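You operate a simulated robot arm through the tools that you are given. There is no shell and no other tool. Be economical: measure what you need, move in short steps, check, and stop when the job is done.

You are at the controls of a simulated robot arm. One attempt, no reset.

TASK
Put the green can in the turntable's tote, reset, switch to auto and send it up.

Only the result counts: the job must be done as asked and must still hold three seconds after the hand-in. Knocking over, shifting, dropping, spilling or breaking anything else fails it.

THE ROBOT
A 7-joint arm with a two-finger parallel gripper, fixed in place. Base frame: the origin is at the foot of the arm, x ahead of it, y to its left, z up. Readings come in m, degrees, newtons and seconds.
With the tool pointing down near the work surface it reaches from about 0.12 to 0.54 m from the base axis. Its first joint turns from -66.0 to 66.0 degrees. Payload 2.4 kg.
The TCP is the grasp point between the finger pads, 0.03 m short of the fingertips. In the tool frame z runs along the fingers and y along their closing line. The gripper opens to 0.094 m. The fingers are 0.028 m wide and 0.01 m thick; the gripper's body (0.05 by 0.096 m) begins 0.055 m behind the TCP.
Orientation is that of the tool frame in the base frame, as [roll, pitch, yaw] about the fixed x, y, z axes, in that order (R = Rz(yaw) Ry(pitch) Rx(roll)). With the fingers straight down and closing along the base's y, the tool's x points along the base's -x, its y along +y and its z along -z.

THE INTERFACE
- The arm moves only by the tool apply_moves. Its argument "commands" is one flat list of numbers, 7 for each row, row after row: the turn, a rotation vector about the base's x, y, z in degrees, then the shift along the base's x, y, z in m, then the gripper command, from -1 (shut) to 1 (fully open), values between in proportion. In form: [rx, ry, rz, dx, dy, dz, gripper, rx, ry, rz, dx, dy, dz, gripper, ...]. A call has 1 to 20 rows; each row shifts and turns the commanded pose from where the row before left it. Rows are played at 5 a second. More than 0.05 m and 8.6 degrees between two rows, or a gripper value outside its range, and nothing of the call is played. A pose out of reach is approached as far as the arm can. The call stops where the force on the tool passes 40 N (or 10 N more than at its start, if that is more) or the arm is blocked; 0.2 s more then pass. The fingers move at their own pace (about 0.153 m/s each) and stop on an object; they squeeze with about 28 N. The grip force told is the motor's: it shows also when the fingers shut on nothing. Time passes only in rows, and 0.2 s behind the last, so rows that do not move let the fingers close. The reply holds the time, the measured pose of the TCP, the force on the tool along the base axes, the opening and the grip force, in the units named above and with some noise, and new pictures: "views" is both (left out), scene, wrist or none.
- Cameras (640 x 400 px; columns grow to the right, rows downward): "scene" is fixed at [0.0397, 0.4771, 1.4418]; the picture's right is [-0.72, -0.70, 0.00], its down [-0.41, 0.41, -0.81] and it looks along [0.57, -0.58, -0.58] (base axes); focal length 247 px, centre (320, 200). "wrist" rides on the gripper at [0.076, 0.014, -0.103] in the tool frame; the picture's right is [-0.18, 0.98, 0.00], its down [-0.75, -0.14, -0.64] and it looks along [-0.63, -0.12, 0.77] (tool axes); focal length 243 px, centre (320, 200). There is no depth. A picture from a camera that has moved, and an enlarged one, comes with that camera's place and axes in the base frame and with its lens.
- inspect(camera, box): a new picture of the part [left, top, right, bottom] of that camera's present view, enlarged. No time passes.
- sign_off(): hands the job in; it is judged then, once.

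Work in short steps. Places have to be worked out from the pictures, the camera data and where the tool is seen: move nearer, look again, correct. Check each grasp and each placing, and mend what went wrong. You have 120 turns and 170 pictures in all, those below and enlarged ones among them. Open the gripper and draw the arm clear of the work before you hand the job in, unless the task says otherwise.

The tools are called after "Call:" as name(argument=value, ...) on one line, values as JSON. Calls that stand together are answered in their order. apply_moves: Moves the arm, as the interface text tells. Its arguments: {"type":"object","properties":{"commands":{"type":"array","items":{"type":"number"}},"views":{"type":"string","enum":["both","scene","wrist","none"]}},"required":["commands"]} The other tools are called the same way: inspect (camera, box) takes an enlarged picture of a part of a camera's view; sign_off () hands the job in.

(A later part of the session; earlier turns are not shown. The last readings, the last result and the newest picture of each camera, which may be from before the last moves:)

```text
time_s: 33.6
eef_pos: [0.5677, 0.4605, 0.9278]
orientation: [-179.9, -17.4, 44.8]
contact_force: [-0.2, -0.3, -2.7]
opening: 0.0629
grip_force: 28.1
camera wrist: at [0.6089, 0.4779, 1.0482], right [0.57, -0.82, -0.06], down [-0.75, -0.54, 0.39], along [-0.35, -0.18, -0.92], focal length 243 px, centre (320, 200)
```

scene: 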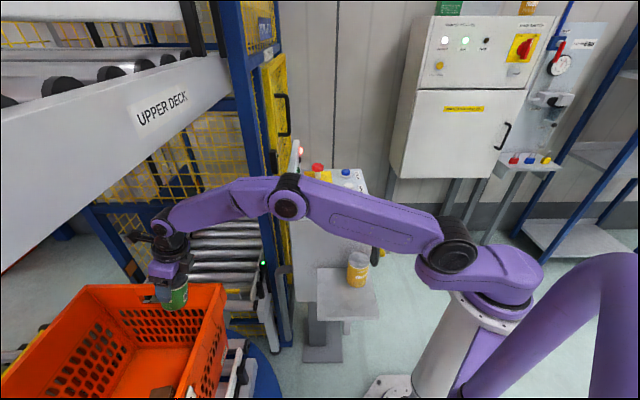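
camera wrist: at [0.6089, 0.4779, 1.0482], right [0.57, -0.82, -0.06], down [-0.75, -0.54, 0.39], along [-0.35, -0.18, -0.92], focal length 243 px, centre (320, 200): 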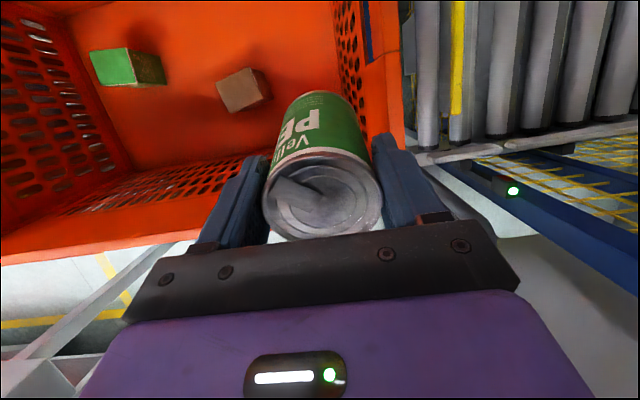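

The tilted pose holds and I see the box and carton well away from the can's drop zone. I descend into the tote.

Call:
apply_moves(commands=[0, 0, 0, 0, 0, -0.03, -1, 0, 0, 0, 0, 0, -0.03, -1, 0, 0, 0, 0, 0, -0.03, -1, 0, 0, 0, 0, 0, -0.03, -1, 0, 0, 0, 0, 0, 0, -1])

Call:
inspect(camera="scene", box=[80, 170, 280, 400])

```text
time_s: 34.8
eef_pos: [0.5697, 0.4609, 0.8057]
orientation: [-179.9, -17.4, 44.8]
contact_force: [0.3, 0.3, -2.8]
opening: 0.0627
grip_force: 28.7
camera wrist: at [0.61, 0.4791, 0.9267], right [0.57, -0.82, -0.06], down [-0.75, -0.54, 0.39], along [-0.35, -0.18, -0.92], focal length 243 px, centre (320, 200)
```

scene: 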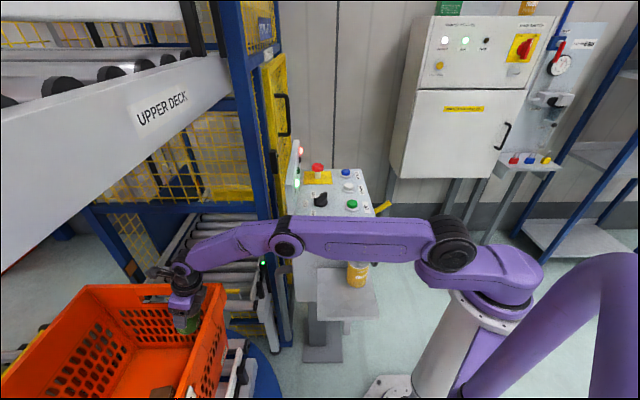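
wrist: 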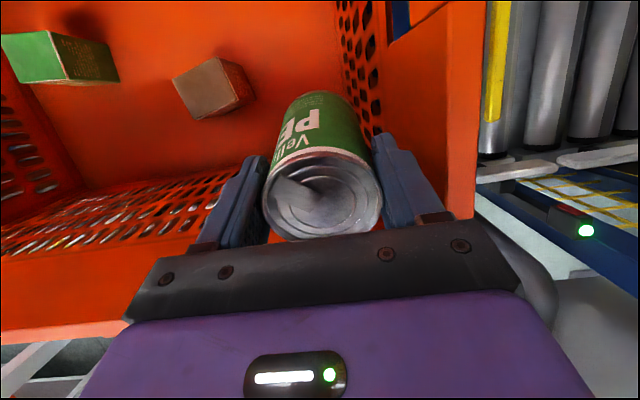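

```text
1.74 times, centred on (180, 285) of scene
camera zoom: at [0.0398, 0.4772, 1.4418], right [-0.72, -0.7, 0.0], down [-0.41, 0.41, -0.81], along [0.57, -0.58, -0.58], focal length 430 px, centre (564, 52)
```

zoom: 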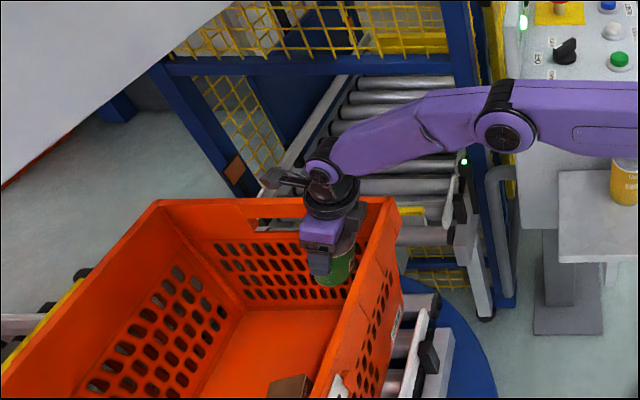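

Clearance looks fine on all sides. I continue down in smaller steps.

Call:
apply_moves(commands=[0, 0, 0, 0, 0, -0.02, -1, 0, 0, 0, 0, 0, -0.02, -1, 0, 0, 0, 0, 0, -0.02, -1, 0, 0, 0, 0, 0, 0, -1])

Call:
inspect(camera="scene", box=[80, 170, 280, 400])

```text
time_s: 35.8
eef_pos: [0.5639, 0.4551, 0.7505]
orientation: [-179.9, -17.7, 44.6]
contact_force: [6.1, 5.6, 3.5]
opening: 0.0626
grip_force: 27.2
out of reach, approached as far as the arm can: row 2, 3
camera wrist: at [0.6039, 0.4736, 0.8714], right [0.57, -0.82, -0.06], down [-0.75, -0.54, 0.38], along [-0.35, -0.18, -0.92], focal length 243 px, centre (320, 200)
```

scene: 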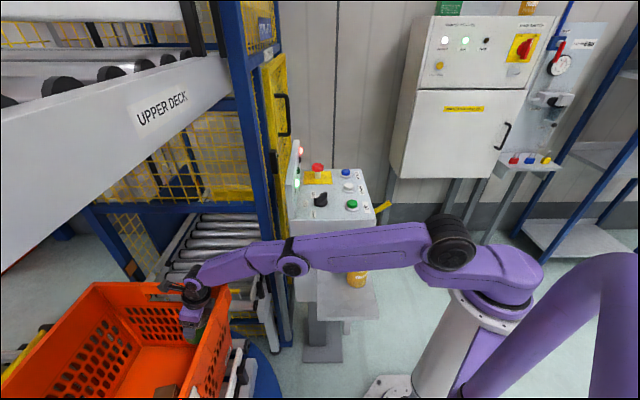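
wrist: 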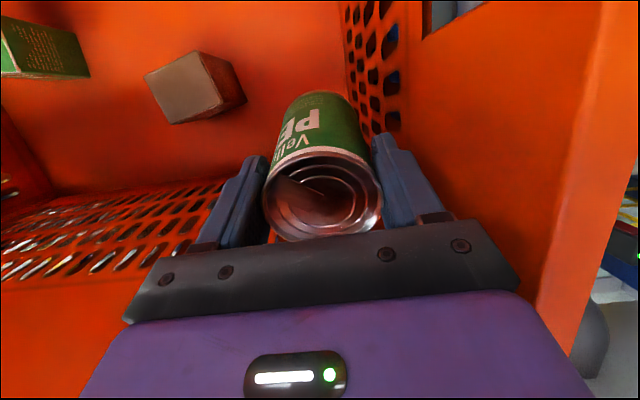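

```text
1.74 times, centred on (180, 285) of scene
camera zoom: at [0.0398, 0.4772, 1.4418], right [-0.72, -0.7, 0.0], down [-0.41, 0.41, -0.81], along [0.57, -0.58, -0.58], focal length 430 px, centre (564, 52)
```

zoom: 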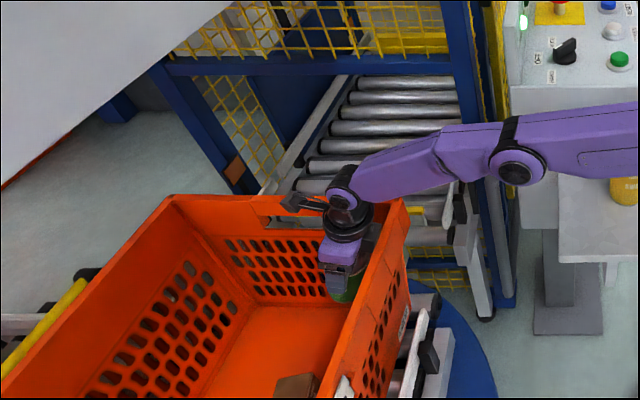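

The hand's back touched the near wall and the tote appears to have been pulled a little toward the robot. I raise 2.5 cm to relieve it and check how much it moved.

Call:
apply_moves(commands=[0, 0, 0, 0, 0, 0.015, -1, 0, 0, 0, 0.0, 0.0, 0.015, -1, 0, 0, 0, 0, 0, 0, -1], views="wrist")

Call:
inspect(camera="scene", box=[80, 170, 280, 400])

Call:
inspect(camera="scene", box=[0, 240, 290, 400])

```text
time_s: 36.6
eef_pos: [0.5638, 0.455, 0.7809]
orientation: [-179.9, -17.5, 44.8]
contact_force: [0.1, -0.1, -3.0]
opening: 0.0625
grip_force: 28.0
camera wrist: at [0.6032, 0.4728, 0.8997], right [0.57, -0.82, -0.06], down [-0.74, -0.54, 0.39], along [-0.35, -0.18, -0.92], focal length 243 px, centre (320, 200)
```

wrist: 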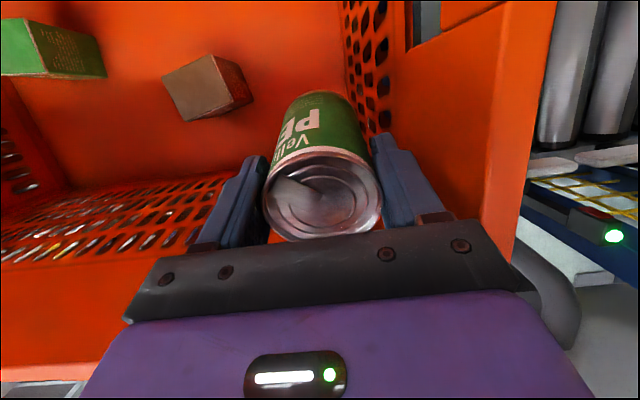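

```text
1.74 times, centred on (180, 285) of scene
camera zoom: at [0.0398, 0.4772, 1.4418], right [-0.72, -0.7, 0.0], down [-0.41, 0.41, -0.81], along [0.57, -0.58, -0.58], focal length 430 px, centre (564, 52)
```

zoom: 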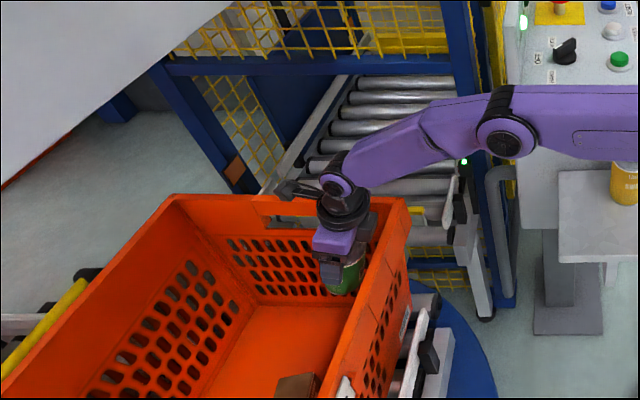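

```text
2.21 times, centred on (145, 320) of scene
camera zoom: at [0.0398, 0.4772, 1.4418], right [-0.72, -0.7, 0.0], down [-0.41, 0.41, -0.81], along [0.57, -0.58, -0.58], focal length 546 px, centre (706, -65)
```

zoom: 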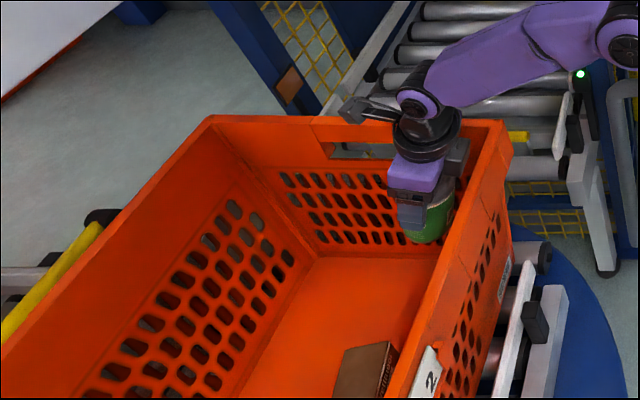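

The tote slid about 2.5 cm toward the robot; I'll push it back from outside afterward. The can hangs well inside, clear of the box, so I release it now from this height.

Call:
apply_moves(commands=[0, 0, 0, 0, 0, 0, 1, 0, 0, 0, 0, 0, 0, 1, 0, 0, 0, 0, 0, 0, 1, 0, 0, 0, 0, 0, 0, 1])

```text
time_s: 37.6
eef_pos: [0.5627, 0.4559, 0.7802]
orientation: [-179.9, -17.6, 44.8]
contact_force: [-4.1, 10.9, 4.6]
opening: 0.0877
grip_force: 0.0
camera wrist: at [0.6025, 0.4745, 0.901], right [0.57, -0.82, -0.06], down [-0.74, -0.54, 0.39], along [-0.35, -0.18, -0.92], focal length 243 px, centre (320, 200)
```

scene: 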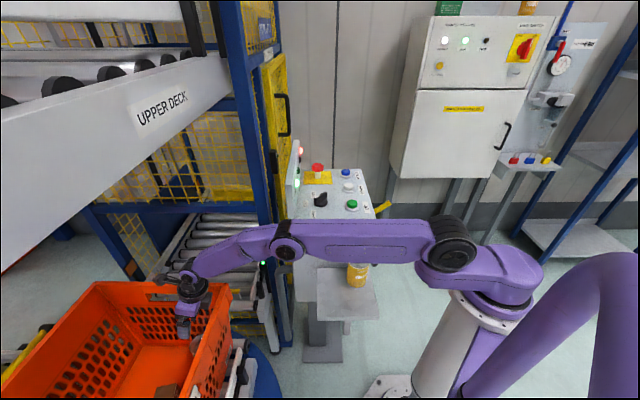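
wrist: 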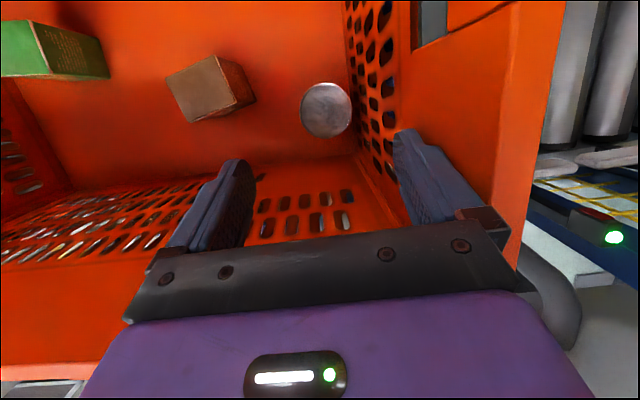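

Excellent: the can stands upright inside. The right finger presses the end wall, so I narrow the gripper and rise out, then retract.

Call:
apply_moves(commands=[0, 0, 0, 0, 0, 0, 0.2, 0, 0, 0, 0, 0, 0.03, 0, 0, 0, 0, 0, 0, 0.04, 0, 0, 0, 0, 0, 0, 0.04, 0, 0, 0, 0, 0, 0, 0.04, 0, -4.1, 4.1, 0, -0.03, -0.03, 0.02, 0, -4.1, 4.1, 0, -0.03, -0.03, 0, 0, -4.1, 4.1, 0, -0.03, -0.03, 0, 0, 0, 0, 0, -0.03, -0.03, 0, 0, 0, 0, 0, 0, 0, 0, 0])

Call:
inspect(camera="scene", box=[0, 240, 290, 400])

```text
time_s: 39.8
eef_pos: [0.4412, 0.3354, 0.952]
orientation: [-180.0, -0.1, 44.7]
contact_force: [0.3, 0.1, 0.9]
opening: 0.0471
grip_force: 0.0
camera wrist: at [0.5063, 0.3786, 1.0537], right [0.56, -0.83, 0.0], down [-0.63, -0.43, 0.64], along [-0.53, -0.36, -0.77], focal length 243 px, centre (320, 200)
```

scene: 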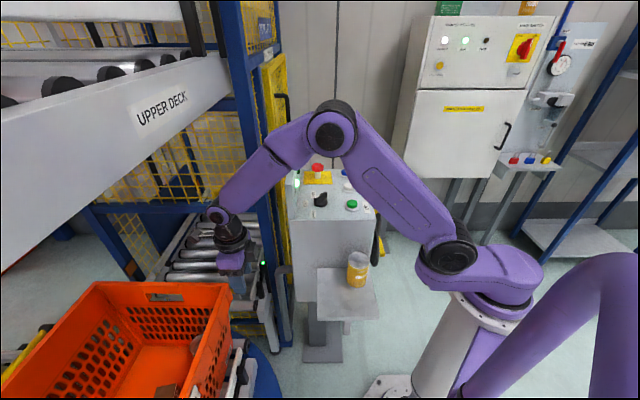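
wrist: 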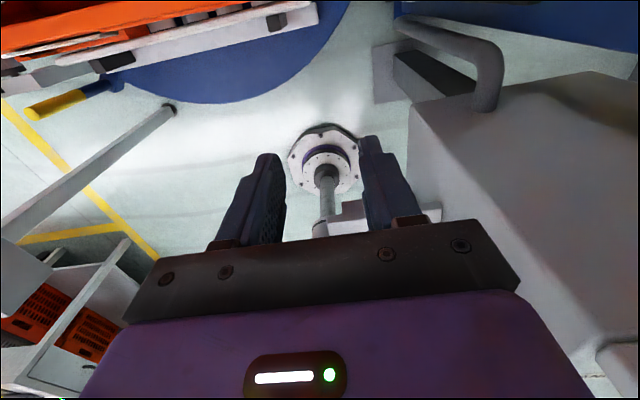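

```text
2.21 times, centred on (145, 320) of scene
camera zoom: at [0.0397, 0.4771, 1.4418], right [-0.72, -0.7, 0.0], down [-0.41, 0.41, -0.81], along [0.57, -0.58, -0.58], focal length 546 px, centre (706, -65)
```

zoom: 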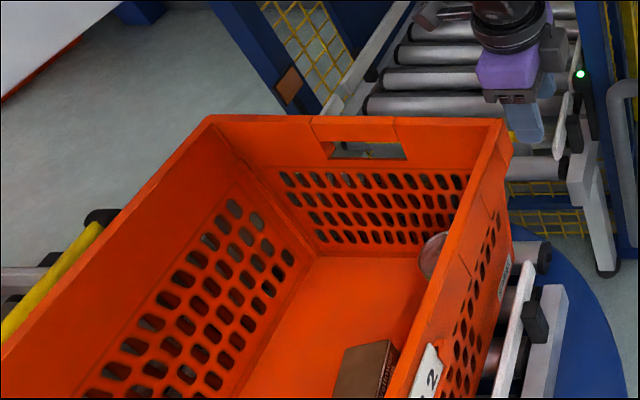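

The can stands upright by the tote's lift end. Now I close the gripper and lower outside the near wall to nudge the tote back outward at the same place it was pulled.

Call:
apply_moves(commands=[0, 0, 0, 0, 0, -0.04, -1, 0, 0, 0, 0, 0, -0.04, -1, 0, 0, 0, 0, 0, -0.04, -1, 0, 0, 0, 0, 0, -0.04, -1, 0, 0, 0, 0, 0, -0.037, -1, 0, 0, 0, 0.02, 0.02, 0, -1, 0, 0, 0, 0.01, 0.01, 0, -1, 0, 0, 0, 0, 0, 0, -1])

Call:
inspect(camera="scene", box=[0, 240, 290, 400])

```text
time_s: 41.6
eef_pos: [0.4721, 0.366, 0.7539]
orientation: [-179.9, -0.1, 44.9]
contact_force: [0.9, 0.0, 0.0]
opening: 0.0001
grip_force: 28.1
camera wrist: at [0.5367, 0.4083, 0.8571], right [0.56, -0.83, 0.0], down [-0.63, -0.43, 0.64], along [-0.53, -0.36, -0.77], focal length 243 px, centre (320, 200)
```

scene: 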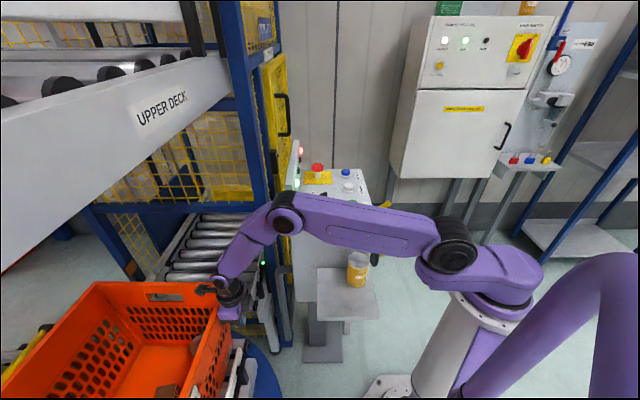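
wrist: 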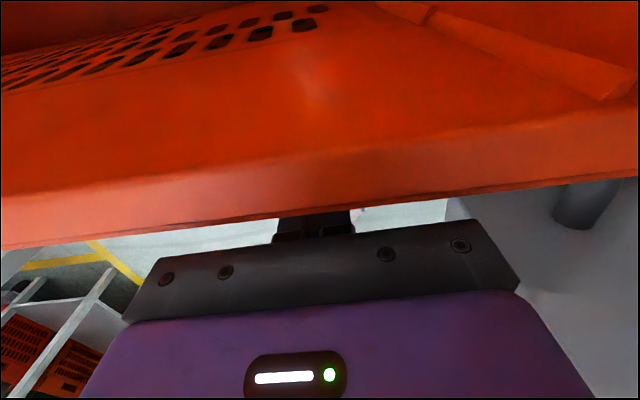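

```text
2.21 times, centred on (145, 320) of scene
camera zoom: at [0.0397, 0.4771, 1.4418], right [-0.72, -0.7, 0.0], down [-0.41, 0.41, -0.81], along [0.57, -0.58, -0.58], focal length 546 px, centre (706, -65)
```

zoom: 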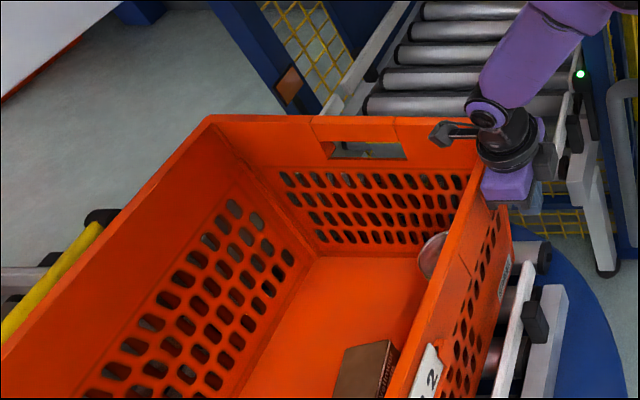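

The finger is just at the rim. I push outward gently by 2 cm and compare with the original picture.

Call:
apply_moves(commands=[0, 0, 0, 0.007, 0.007, 0, -1, 0, 0, 0, 0.007, 0.007, 0, -1, 0, 0, 0, 0, 0, 0, -1], views="wrist")

Call:
inspect(camera="scene", box=[0, 240, 290, 400])

```text
time_s: 42.4
eef_pos: [0.4855, 0.3772, 0.7536]
orientation: [-179.9, 0.1, 44.7]
contact_force: [-1.5, -6.2, 0.3]
opening: 0.0
grip_force: 28.1
camera wrist: at [0.5516, 0.4202, 0.8553], right [0.56, -0.83, 0.0], down [-0.63, -0.43, 0.64], along [-0.53, -0.36, -0.77], focal length 243 px, centre (320, 200)
```

wrist: 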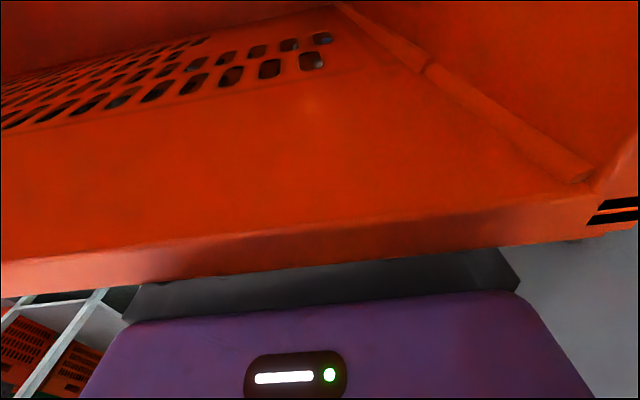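

```text
2.21 times, centred on (145, 320) of scene
camera zoom: at [0.0397, 0.477, 1.4418], right [-0.72, -0.7, 0.0], down [-0.41, 0.41, -0.81], along [0.57, -0.58, -0.58], focal length 546 px, centre (706, -65)
```

zoom: 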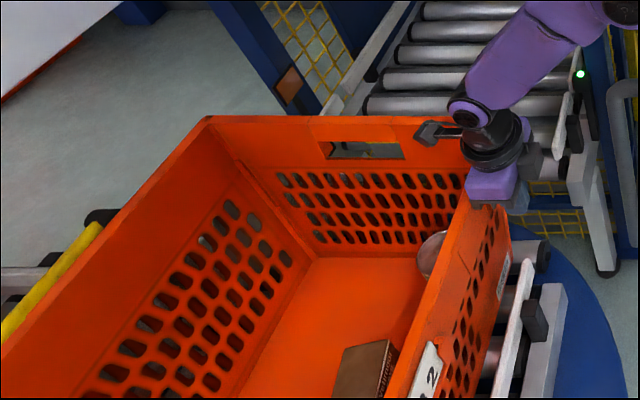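

Contact made (≈6 N) and the tote starts moving back. I continue pushing another 2 cm.

Call:
apply_moves(commands=[0, 0, 0, 0.005, 0.005, 0, -1, 0, 0, 0, 0.005, 0.005, 0, -1, 0, 0, 0, 0.005, 0.005, 0, -1, 0, 0, 0, 0, 0, 0, -1], views="none")

Call:
inspect(camera="scene", box=[0, 240, 290, 400])

```text
time_s: 43.4
eef_pos: [0.5027, 0.394, 0.753]
orientation: [-180.0, 0.0, 44.8]
contact_force: [-4.7, -7.3, 0.6]
opening: 0.0002
grip_force: 27.5
```

```text
2.21 times, centred on (145, 320) of scene
camera zoom: at [0.0396, 0.477, 1.4419], right [-0.72, -0.7, 0.0], down [-0.41, 0.42, -0.81], along [0.57, -0.58, -0.58], focal length 546 px, centre (706, -65)
```

zoom: 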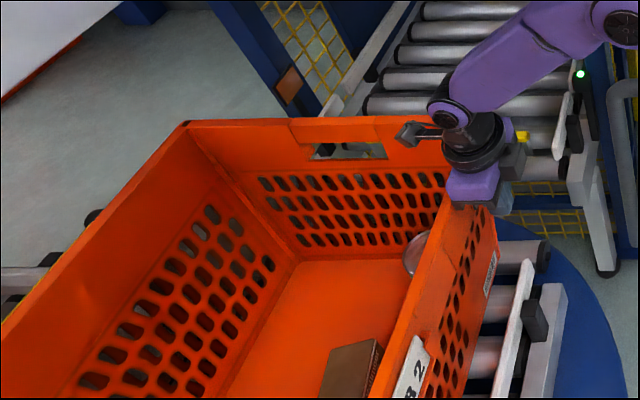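

The tote is back within a few mm of its original place and orientation, with the can inside. I back away, rise, and head for the console.

Call:
apply_moves(commands=[0, 0, 0, -0.02, -0.02, 0, -1, 0, 0, 0, -0.03, -0.03, 0, -1, 0, 0, 0, -0.03, -0.03, 0.01, -1, 0, 0, 7.5, -0.01, -0.01, 0.045, -1, 0, 0, 7.5, 0, 0, 0.05, -1, 0, 0, 7.5, 0, 0, 0.05, -1, 0, 0, 7.5, 0, 0, 0.05, -1, 0, 0, 7.5, 0, -0.01, 0.045, -1, 0, 0, 7.5, 0, -0.02, 0.045, -1, 0, 0, 7.5, 0, -0.02, 0.045, -1, 0, 0, 7.5, 0, -0.03, 0.04, -1, 0, 0, 7.5, 0, -0.045, 0.02, -1, 0, 0, 7.5, 0, -0.045, 0.02, -1, 0, 0, 7.5, 0, -0.045, 0.02, -1, 0, 0, 7.5, 0, -0.045, 0, -1, 0, 0, 0, 0, -0.03, 0, -1, 0, 0, 0, 0, -0.03, 0, -1, 0, 0, 0, 0, 0, 0, -1])

Call:
inspect(camera="scene", box=[0, 240, 290, 400])

```text
time_s: 47.2
eef_pos: [0.4135, -0.0168, 1.195]
orientation: [-179.9, 0.0, 134.8]
contact_force: [0.5, -0.4, 0.5]
opening: 0.0001
grip_force: 27.9
camera wrist: at [0.3697, 0.0463, 1.2964], right [0.83, 0.56, 0.0], down [0.43, -0.63, 0.64], along [0.36, -0.53, -0.77], focal length 243 px, centre (320, 200)
```

scene: 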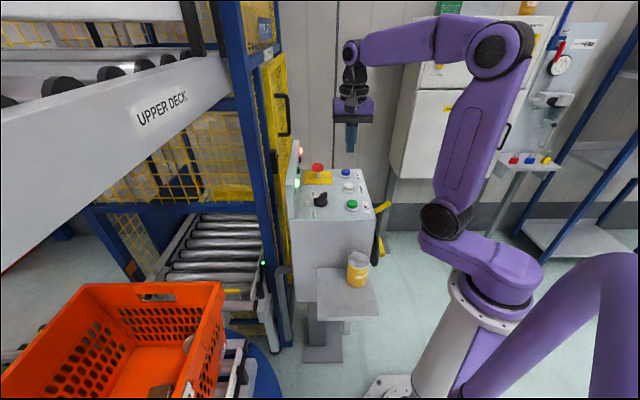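
wrist: 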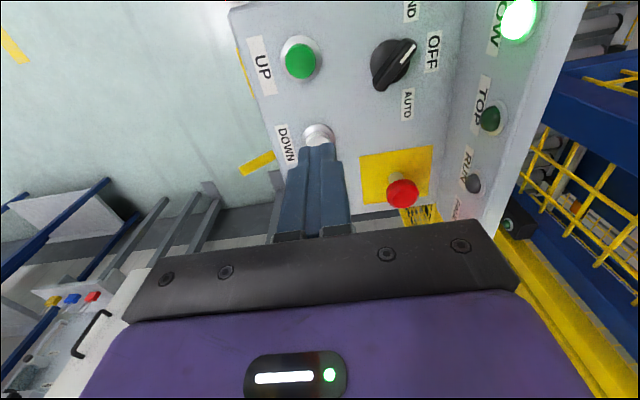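

```text
2.21 times, centred on (145, 320) of scene
camera zoom: at [0.0397, 0.4771, 1.4418], right [-0.72, -0.7, 0.0], down [-0.41, 0.41, -0.81], along [0.57, -0.58, -0.58], focal length 546 px, centre (706, -65)
```

zoom: 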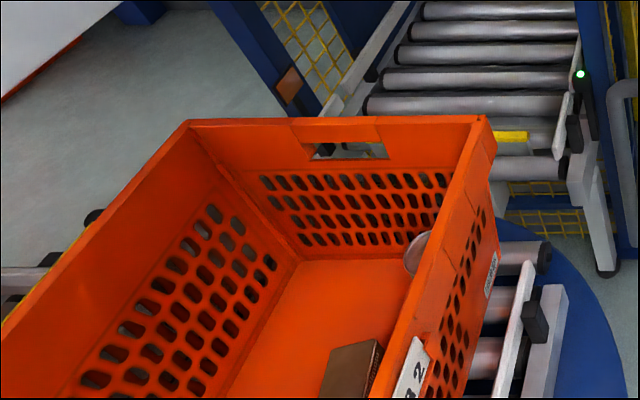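

The tote looks restored. RESET is hidden behind the fingers, so I shift sideways to get a clean look and refine positions.

Call:
apply_moves(commands=[0, 0, 0, 0, -0.04, 0, -1, 0, 0, 0, 0.0, -0.04, 0, -1, 0, 0, 0, 0, 0, 0, -1], views="wrist")

Call:
inspect(camera="wrist", box=[200, 0, 520, 200])

```text
time_s: 48.0
eef_pos: [0.4142, -0.0991, 1.1941]
orientation: [180.0, -0.1, 134.8]
contact_force: [0.4, 0.0, 0.2]
opening: 0.0
grip_force: 28.0
camera wrist: at [0.3703, -0.0348, 1.2972], right [0.83, 0.56, 0.0], down [0.43, -0.63, 0.64], along [0.36, -0.53, -0.77], focal length 243 px, centre (320, 200)
```

wrist: 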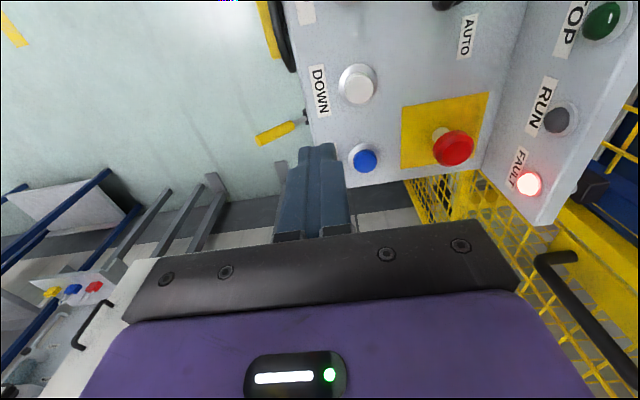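

```text
2.00 times, centred on (360, 100) of wrist
camera zoom: at [0.3703, -0.0348, 1.2972], right [0.83, 0.56, 0.0], down [0.43, -0.63, 0.64], along [0.36, -0.53, -0.77], focal length 485 px, centre (240, 400)
```

zoom: 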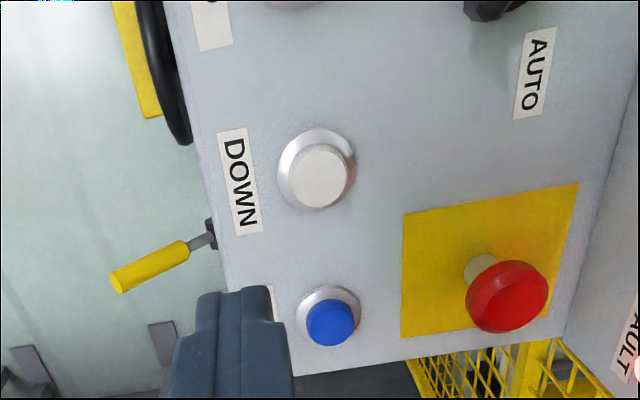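

RESET refines to (0.522, −0.147, top ≈ 1.00); the red E-stop is raised (not latched). I move over RESET with closed fingers and come down close.

Call:
apply_moves(commands=[0, 0, 0, 0.036, -0.016, 0, -1, 0, 0, 0, 0.036, -0.016, 0, -1, 0, 0, 0, 0.036, -0.016, 0, -1, 0, 0, 0, 0, 0, -0.045, -1, 0, 0, 0, 0, 0, -0.045, -1, 0, 0, 0, 0, 0, -0.035, -1, 0, 0, 0, 0, 0, 0, -1])

Call:
inspect(camera="scene", box=[270, 130, 400, 230])

```text
time_s: 49.6
eef_pos: [0.5198, -0.1461, 1.0683]
orientation: [180.0, 0.0, 134.7]
contact_force: [-0.2, 0.2, -0.2]
opening: 0.0
grip_force: 27.8
camera wrist: at [0.4756, -0.0817, 1.1702], right [0.83, 0.56, 0.0], down [0.43, -0.63, 0.64], along [0.36, -0.53, -0.77], focal length 243 px, centre (320, 200)
```

scene: 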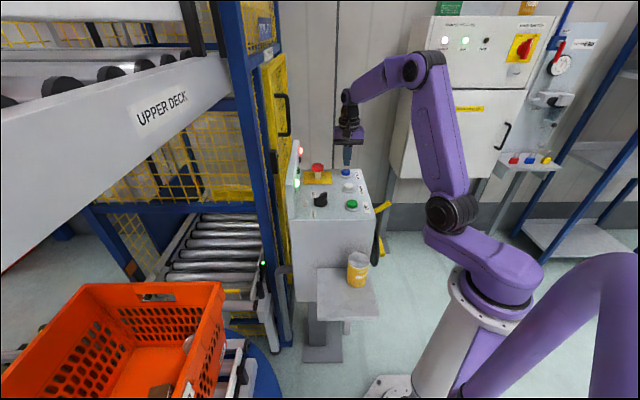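
wrist: 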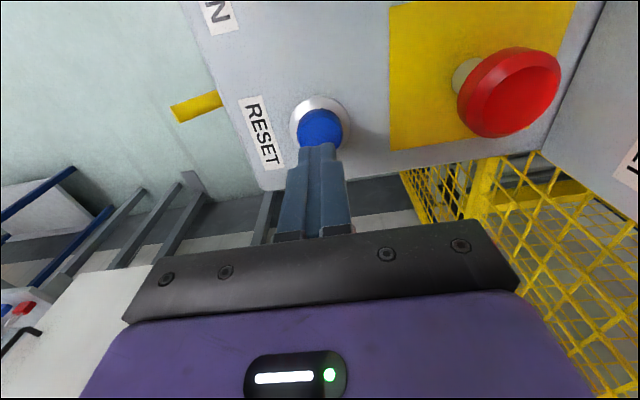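

```text
4.00 times, centred on (335, 180) of scene
camera zoom: at [0.0397, 0.4771, 1.4418], right [-0.72, -0.7, 0.0], down [-0.41, 0.41, -0.81], along [0.57, -0.58, -0.58], focal length 989 px, centre (260, 280)
```

zoom: 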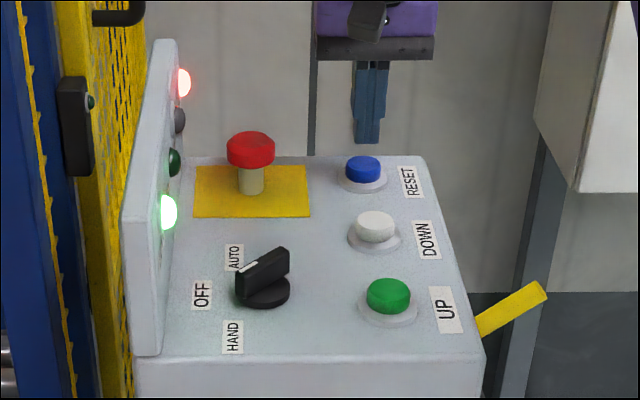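

Button appears at about (0.517, −0.142). I fine-align and press down slowly in 4 mm steps.

Call:
apply_moves(commands=[0, 0, 0, -0.003, 0.004, -0.02, -1, 0, 0, 0, 0, 0, -0.01, -1, 0, 0, 0, 0, 0, -0.005, -1, 0, 0, 0, 0, 0, -0.004, -1, 0, 0, 0, 0, 0, -0.004, -1, 0, 0, 0, 0, 0, 0, -1])

Call:
inspect(camera="scene", box=[270, 130, 400, 230])

```text
time_s: 50.3
eef_pos: [0.5169, -0.1408, 1.0424]
orientation: [179.9, 0.2, 134.8]
contact_force: [-10.0, 2.4, 20.3]
opening: 0.0
grip_force: 28.0
stopped in row 3: the force on the tool passed its limit (the readings are from after the stop); the commanded pose is now the measured one
camera wrist: at [0.4729, -0.0771, 1.1441], right [0.83, 0.56, 0.0], down [0.43, -0.63, 0.64], along [0.36, -0.53, -0.76], focal length 243 px, centre (320, 200)
```

scene: 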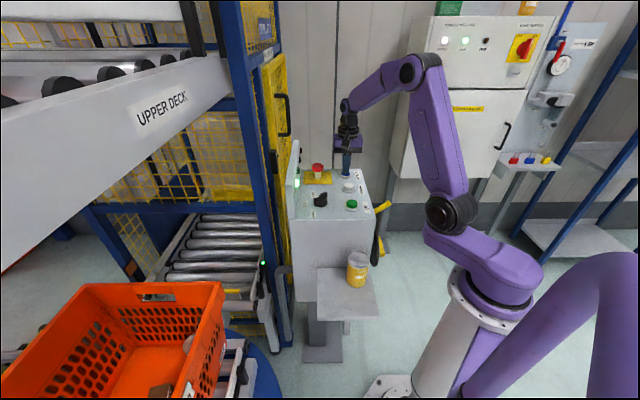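
wrist: 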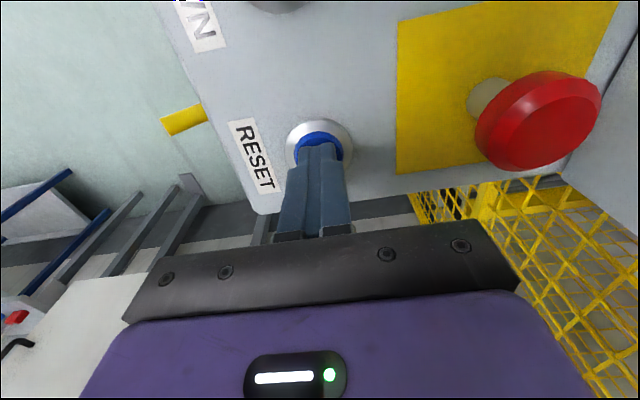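

```text
4.00 times, centred on (335, 180) of scene
camera zoom: at [0.0391, 0.4773, 1.4417], right [-0.72, -0.7, 0.0], down [-0.4, 0.41, -0.81], along [0.57, -0.58, -0.58], focal length 989 px, centre (260, 280)
```

zoom: 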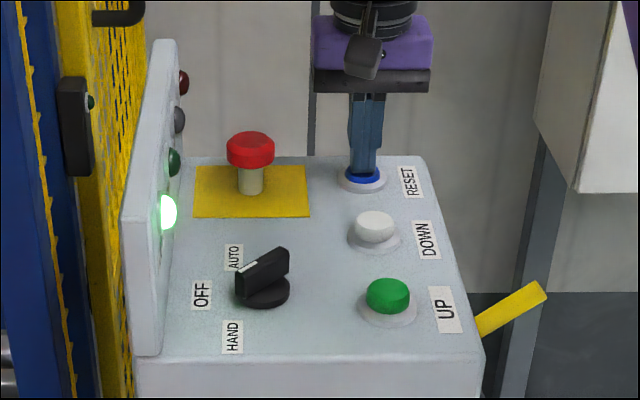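

FAULT went dark and the button is pressed in. I release upward and move to get a close look at the selector knob.

Call:
apply_moves(commands=[0, 0, 0, 0, 0, 0.03, -1, 0, 0, 0, 0, 0, 0.05, -1, 0, 0, 0, -0.03, 0.03, 0.04, 0, 0, 0, 0, -0.02, 0.04, 0, 1, 0, 0, 0, -0.01, 0.04, 0, 1, 0, 0, 0, 0, 0, 0, 1])

Call:
inspect(camera="scene", box=[300, 170, 360, 220])

Call:
inspect(camera="scene", box=[270, 130, 400, 230])

```text
refused: row 3 steps farther than a row can; nothing moved
```

```text
8.00 times, centred on (330, 195) of scene
camera zoom: at [0.0391, 0.4773, 1.4417], right [-0.72, -0.7, 0.0], down [-0.4, 0.41, -0.81], along [0.57, -0.58, -0.58], focal length 1978 px, centre (240, 240)
```

zoom: 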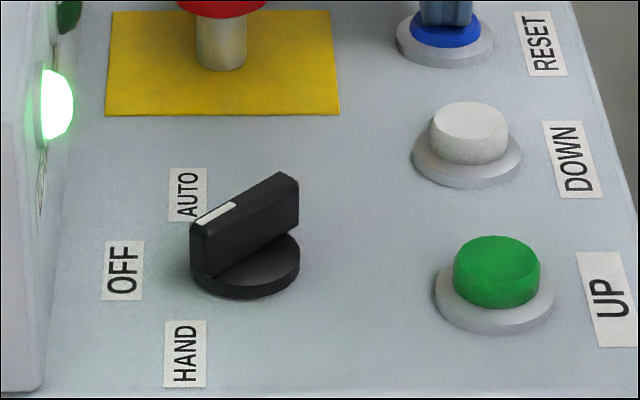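

```text
4.00 times, centred on (335, 180) of scene
camera zoom: at [0.0391, 0.4773, 1.4417], right [-0.72, -0.7, 0.0], down [-0.4, 0.41, -0.81], along [0.57, -0.58, -0.58], focal length 989 px, centre (260, 280)
```

zoom: 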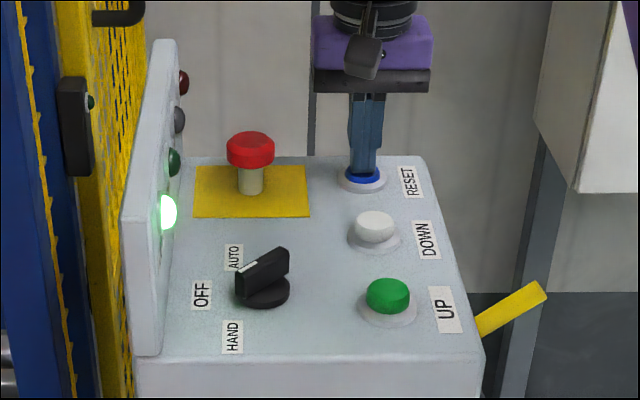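

FAULT is out. The zoom shows the selector's pointer (white mark) along about +y, i.e. at HAND; AUTO lies roughly 90° clockwise. I release RESET, and go above the knob (≈ 0.456, 0.046), turning so the fingers straddle its bar.

Call:
apply_moves(commands=[0, 0, 0, 0, 0, 0.03, -1, 0, 0, 0, 0, 0, 0.045, -1, 0, 0, 8, -0.01, 0.02, 0.04, -1, 0, 0, 8, -0.01, 0.02, 0.02, -1, 0, 0, 8, -0.01, 0.02, 0, -1, 0, 0, 8, -0.01, 0.02, 0, -1, 0, 0, 8, -0.01, 0.02, 0, 0, 0, 0, 8, -0.01, 0.02, 0, 0, 0, 0, 8, 0, 0.02, 0, 0, 0, 0, 8, 0, 0.02, 0, 0, 0, 0, 8, 0, 0.02, 0, 0, 0, 0, 8, 0, 0.007, 0, 0, 0, 0, 8, 0, 0, 0, 0, 0, 0, 8, 0, 0, 0, 0, 0, 0, 8, 0, 0, 0, 0, 0, 0, 8, 0, 0, 0, 0, 0, 0, 8, 0, 0, 0, 0, 0, 0, 8, 0, 0, 0, 0, 0, 0, 7.2, 0, 0, 0, 0, 0, 0, 0, 0, 0, 0, 0])

Call:
inspect(camera="scene", box=[270, 130, 400, 230])

```text
time_s: 54.5
eef_pos: [0.4568, 0.0459, 1.175]
orientation: [179.8, 0.3, -89.9]
contact_force: [0.2, 0.5, 0.1]
opening: 0.0469
grip_force: 0.1
camera wrist: at [0.4431, -0.0315, 1.2779], right [-0.98, 0.18, 0.0], down [0.14, 0.75, 0.64], along [0.12, 0.63, -0.77], focal length 243 px, centre (320, 200)
```

scene: 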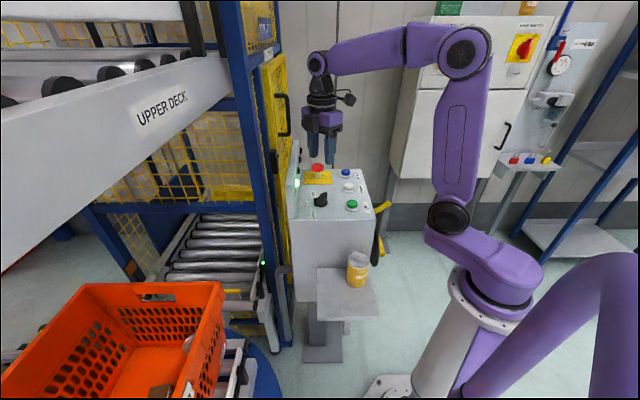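
wrist: 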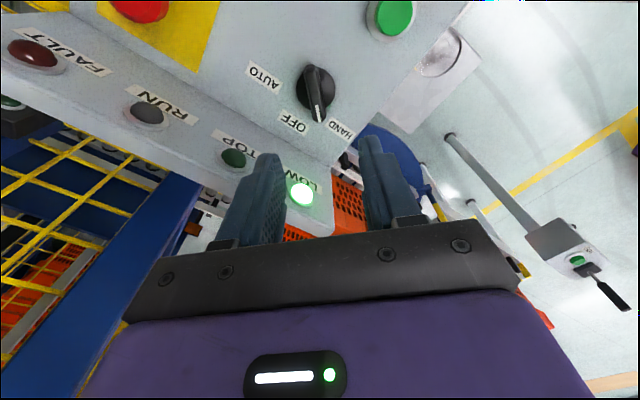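

```text
4.00 times, centred on (335, 180) of scene
camera zoom: at [0.0397, 0.4771, 1.4418], right [-0.72, -0.7, 0.0], down [-0.41, 0.41, -0.81], along [0.57, -0.58, -0.58], focal length 989 px, centre (260, 280)
```

zoom: 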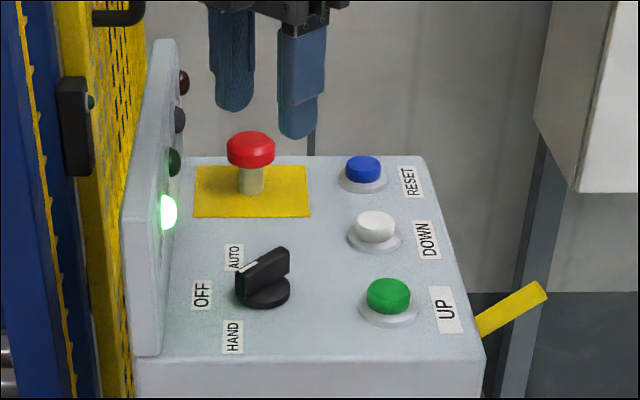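

RESET stayed effective. The knob's bar is along ~+y and centred near (0.457, 0.041). I lower to a bit above it and re-check alignment.

Call:
apply_moves(commands=[0, 0, 0, 0, -0.004, -0.04, 0, 0, 0, 0, 0, 0, -0.04, 0, 0, 0, 0, 0, 0, -0.01, 0, 0, 0, 0, 0, 0, 0, 0], views="wrist")

Call:
inspect(camera="scene", box=[270, 130, 400, 230])

```text
time_s: 55.5
eef_pos: [0.4557, 0.0421, 1.0862]
orientation: [179.9, 0.2, -90.0]
contact_force: [-0.2, 0.5, 0.2]
opening: 0.0473
grip_force: 0.1
camera wrist: at [0.4423, -0.0345, 1.1883], right [-0.98, 0.18, 0.0], down [0.14, 0.75, 0.64], along [0.12, 0.63, -0.77], focal length 243 px, centre (320, 200)
```

wrist: 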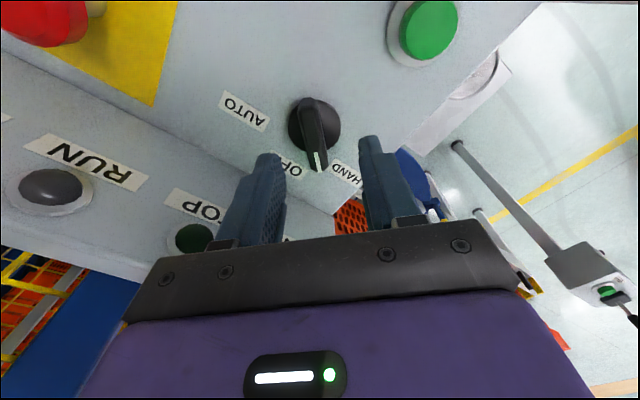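

```text
4.00 times, centred on (335, 180) of scene
camera zoom: at [0.0397, 0.4771, 1.4418], right [-0.72, -0.7, 0.0], down [-0.41, 0.41, -0.81], along [0.57, -0.58, -0.58], focal length 989 px, centre (260, 280)
```

zoom: 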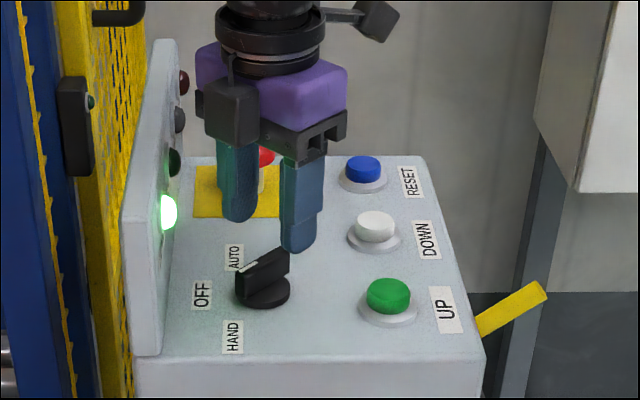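

The knob centre refines to ≈ (0.460, 0.038). I correct, descend so the fingers straddle the bar, and close.

Call:
apply_moves(commands=[0, 0, 0, 0.004, -0.004, -0.02, 0, 0, 0, 0, 0, 0, -0.015, 0, 0, 0, 0, 0, 0, -0.009, 0, 0, 0, 0, 0, 0, 0, 0, 0, 0, 0, 0, 0, 0, -1, 0, 0, 0, 0, 0, 0, -1], views="wrist")

Call:
inspect(camera="scene", box=[270, 130, 400, 230])

```text
time_s: 56.9
eef_pos: [0.461, 0.0384, 1.0419]
orientation: [-179.9, 0.2, -90.0]
contact_force: [10.2, 0.3, -7.1]
opening: 0.0137
grip_force: 45.1
camera wrist: at [0.4466, -0.0395, 1.1437], right [-0.98, 0.18, 0.0], down [0.14, 0.75, 0.64], along [0.12, 0.63, -0.76], focal length 243 px, centre (320, 200)
```

wrist: 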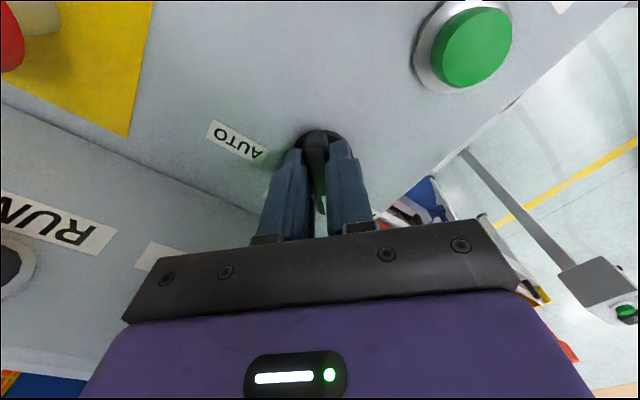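

```text
4.00 times, centred on (335, 180) of scene
camera zoom: at [0.0402, 0.4772, 1.4418], right [-0.72, -0.7, 0.0], down [-0.41, 0.41, -0.81], along [0.57, -0.58, -0.58], focal length 989 px, centre (260, 280)
```

zoom: 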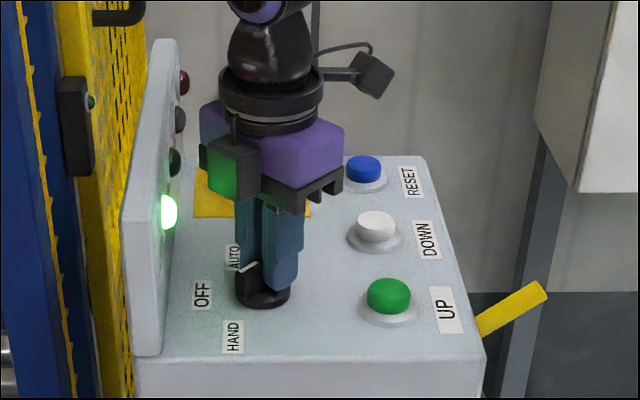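

The bar is gripped (14 mm). I turn it clockwise about z in small steps, first 45°, watching forces.

Call:
apply_moves(commands=[0, 0, 0, 0.002, 0, 0, -1, 0, 0, -7.5, 0, 0, 0, -1, 0, 0, -7.5, 0, 0, 0, -1, 0, 0, -7.5, 0, 0, 0, -1, 0, 0, -7.5, 0, 0, 0, -1, 0, 0, -7.5, 0, 0, 0, -1, 0, 0, -7.5, 0, 0, 0, -1, 0, 0, 0, 0, 0, 0, -1], views="wrist")

Call:
inspect(camera="scene", box=[270, 130, 400, 230])

```text
time_s: 58.1
eef_pos: [0.4589, 0.0383, 1.0404]
orientation: [179.1, -0.4, -118.5]
contact_force: [-11.1, 0.6, 8.6]
opening: 0.0139
grip_force: 44.6
stopped in row 6: the force on the tool passed its limit (the readings are from after the stop); the commanded pose is now the measured one
camera wrist: at [0.4114, -0.0226, 1.1447], right [-0.78, 0.63, 0.02], down [0.49, 0.59, 0.64], along [0.39, 0.5, -0.77], focal length 243 px, centre (320, 200)
```

wrist: 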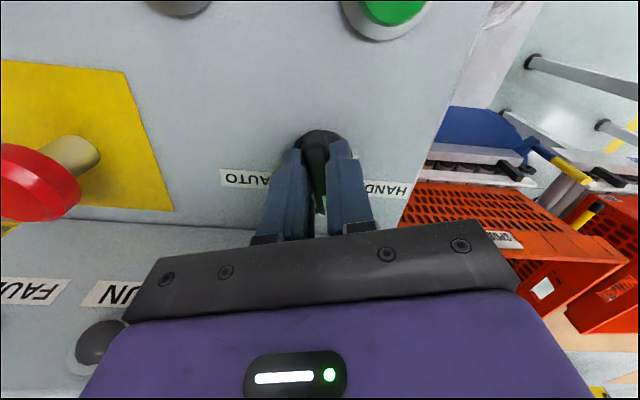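

```text
4.00 times, centred on (335, 180) of scene
camera zoom: at [0.0393, 0.4771, 1.4418], right [-0.72, -0.7, 0.0], down [-0.4, 0.41, -0.81], along [0.57, -0.58, -0.58], focal length 989 px, centre (260, 280)
```

zoom: 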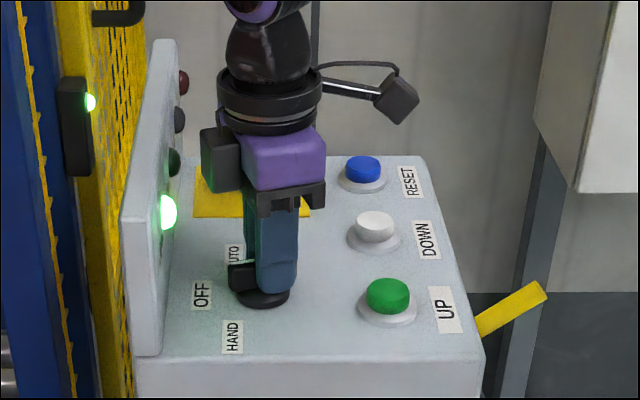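

It turned about 28° before a force stop. I continue in smaller turns.

Call:
apply_moves(commands=[0, 0, -4, 0, 0, 0, -1, 0, 0, -5, 0, 0, 0, -1, 0, 0, -5, 0, 0, 0, -1, 0, 0, -5, 0, 0, 0, -1, 0, 0, 0, 0, 0, 0, -1], views="none")

Call:
inspect(camera="scene", box=[270, 130, 400, 230])

```text
time_s: 59.4
eef_pos: [0.457, 0.0398, 1.0406]
orientation: [178.9, -0.6, -137.5]
contact_force: [-29.6, 7.0, 22.7]
opening: 0.0139
grip_force: 45.4
```

```text
4.00 times, centred on (335, 180) of scene
camera zoom: at [0.0384, 0.4773, 1.4418], right [-0.72, -0.7, 0.0], down [-0.4, 0.41, -0.82], along [0.57, -0.58, -0.58], focal length 989 px, centre (260, 280)
```

zoom: 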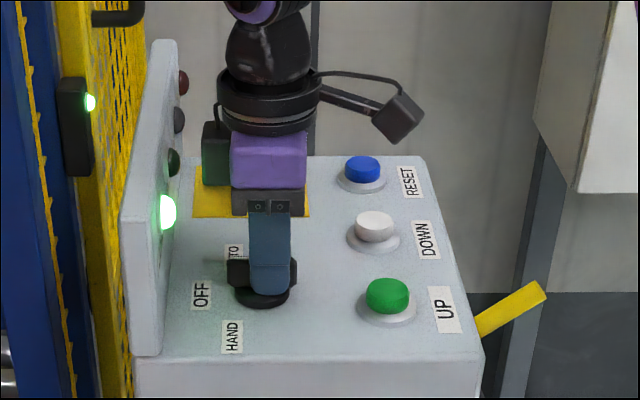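

The bar now points at OFF, but side load has built up. I open to relieve it, lift a few mm, and look to recentre.

Call:
apply_moves(commands=[0, 0, 0, 0, 0, 0, 0, 0, 0, 0, 0, 0, 0, 0, 0, 0, 0, 0, 0, 0.03, 0, 0, 0, 0, 0, 0, 0.03, 0, 0, 0, 0, 0, 0, 0, 0])

Call:
inspect(camera="scene", box=[300, 170, 360, 220])

```text
time_s: 60.5
eef_pos: [0.4575, 0.0407, 1.1007]
orientation: [179.1, -0.3, -137.4]
contact_force: [0.3, -0.3, 0.1]
opening: 0.047
grip_force: 0.1
camera wrist: at [0.3941, -0.0027, 1.2041], right [-0.53, 0.85, 0.01], down [0.66, 0.4, 0.64], along [0.53, 0.34, -0.77], focal length 243 px, centre (320, 200)
```

scene: 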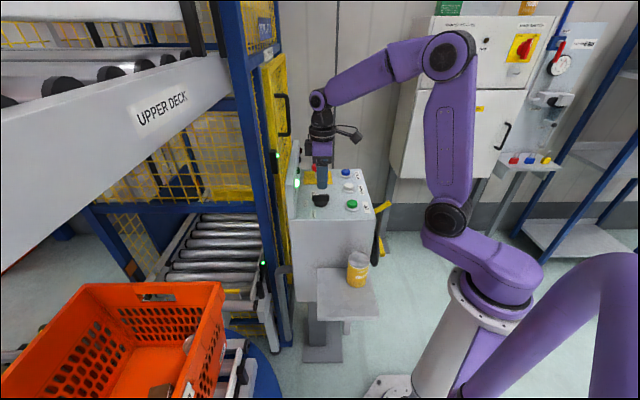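
wrist: 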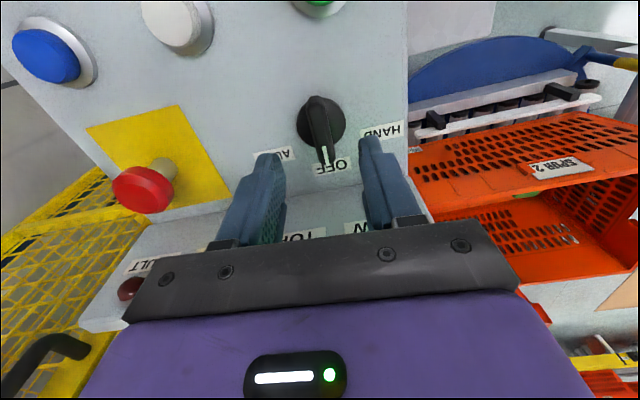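

```text
8.00 times, centred on (330, 195) of scene
camera zoom: at [0.0397, 0.4771, 1.4418], right [-0.72, -0.7, 0.0], down [-0.41, 0.41, -0.81], along [0.57, -0.58, -0.58], focal length 1978 px, centre (240, 240)
```

zoom: 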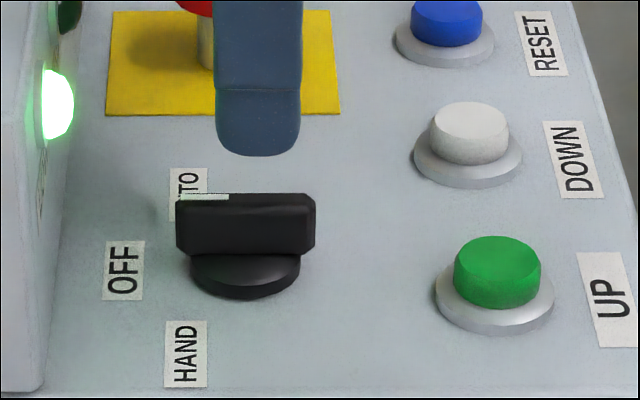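

Knob is at OFF now, and the tool is centred on it. I regrip slightly higher.

Call:
apply_moves(commands=[0, 0, 0, 0, -0.001, -0.03, 0, 0, 0, 0, 0, 0, -0.026, 0, 0, 0, 0, 0, 0, 0, 0, 0, 0, 0, 0, 0, 0, -1, 0, 0, 0, 0, 0, 0, -1], views="none")

```text
time_s: 61.8
eef_pos: [0.4572, 0.0402, 1.0447]
orientation: [179.0, -0.3, -137.4]
contact_force: [-8.1, 7.8, -2.6]
opening: 0.0142
grip_force: 44.7
```

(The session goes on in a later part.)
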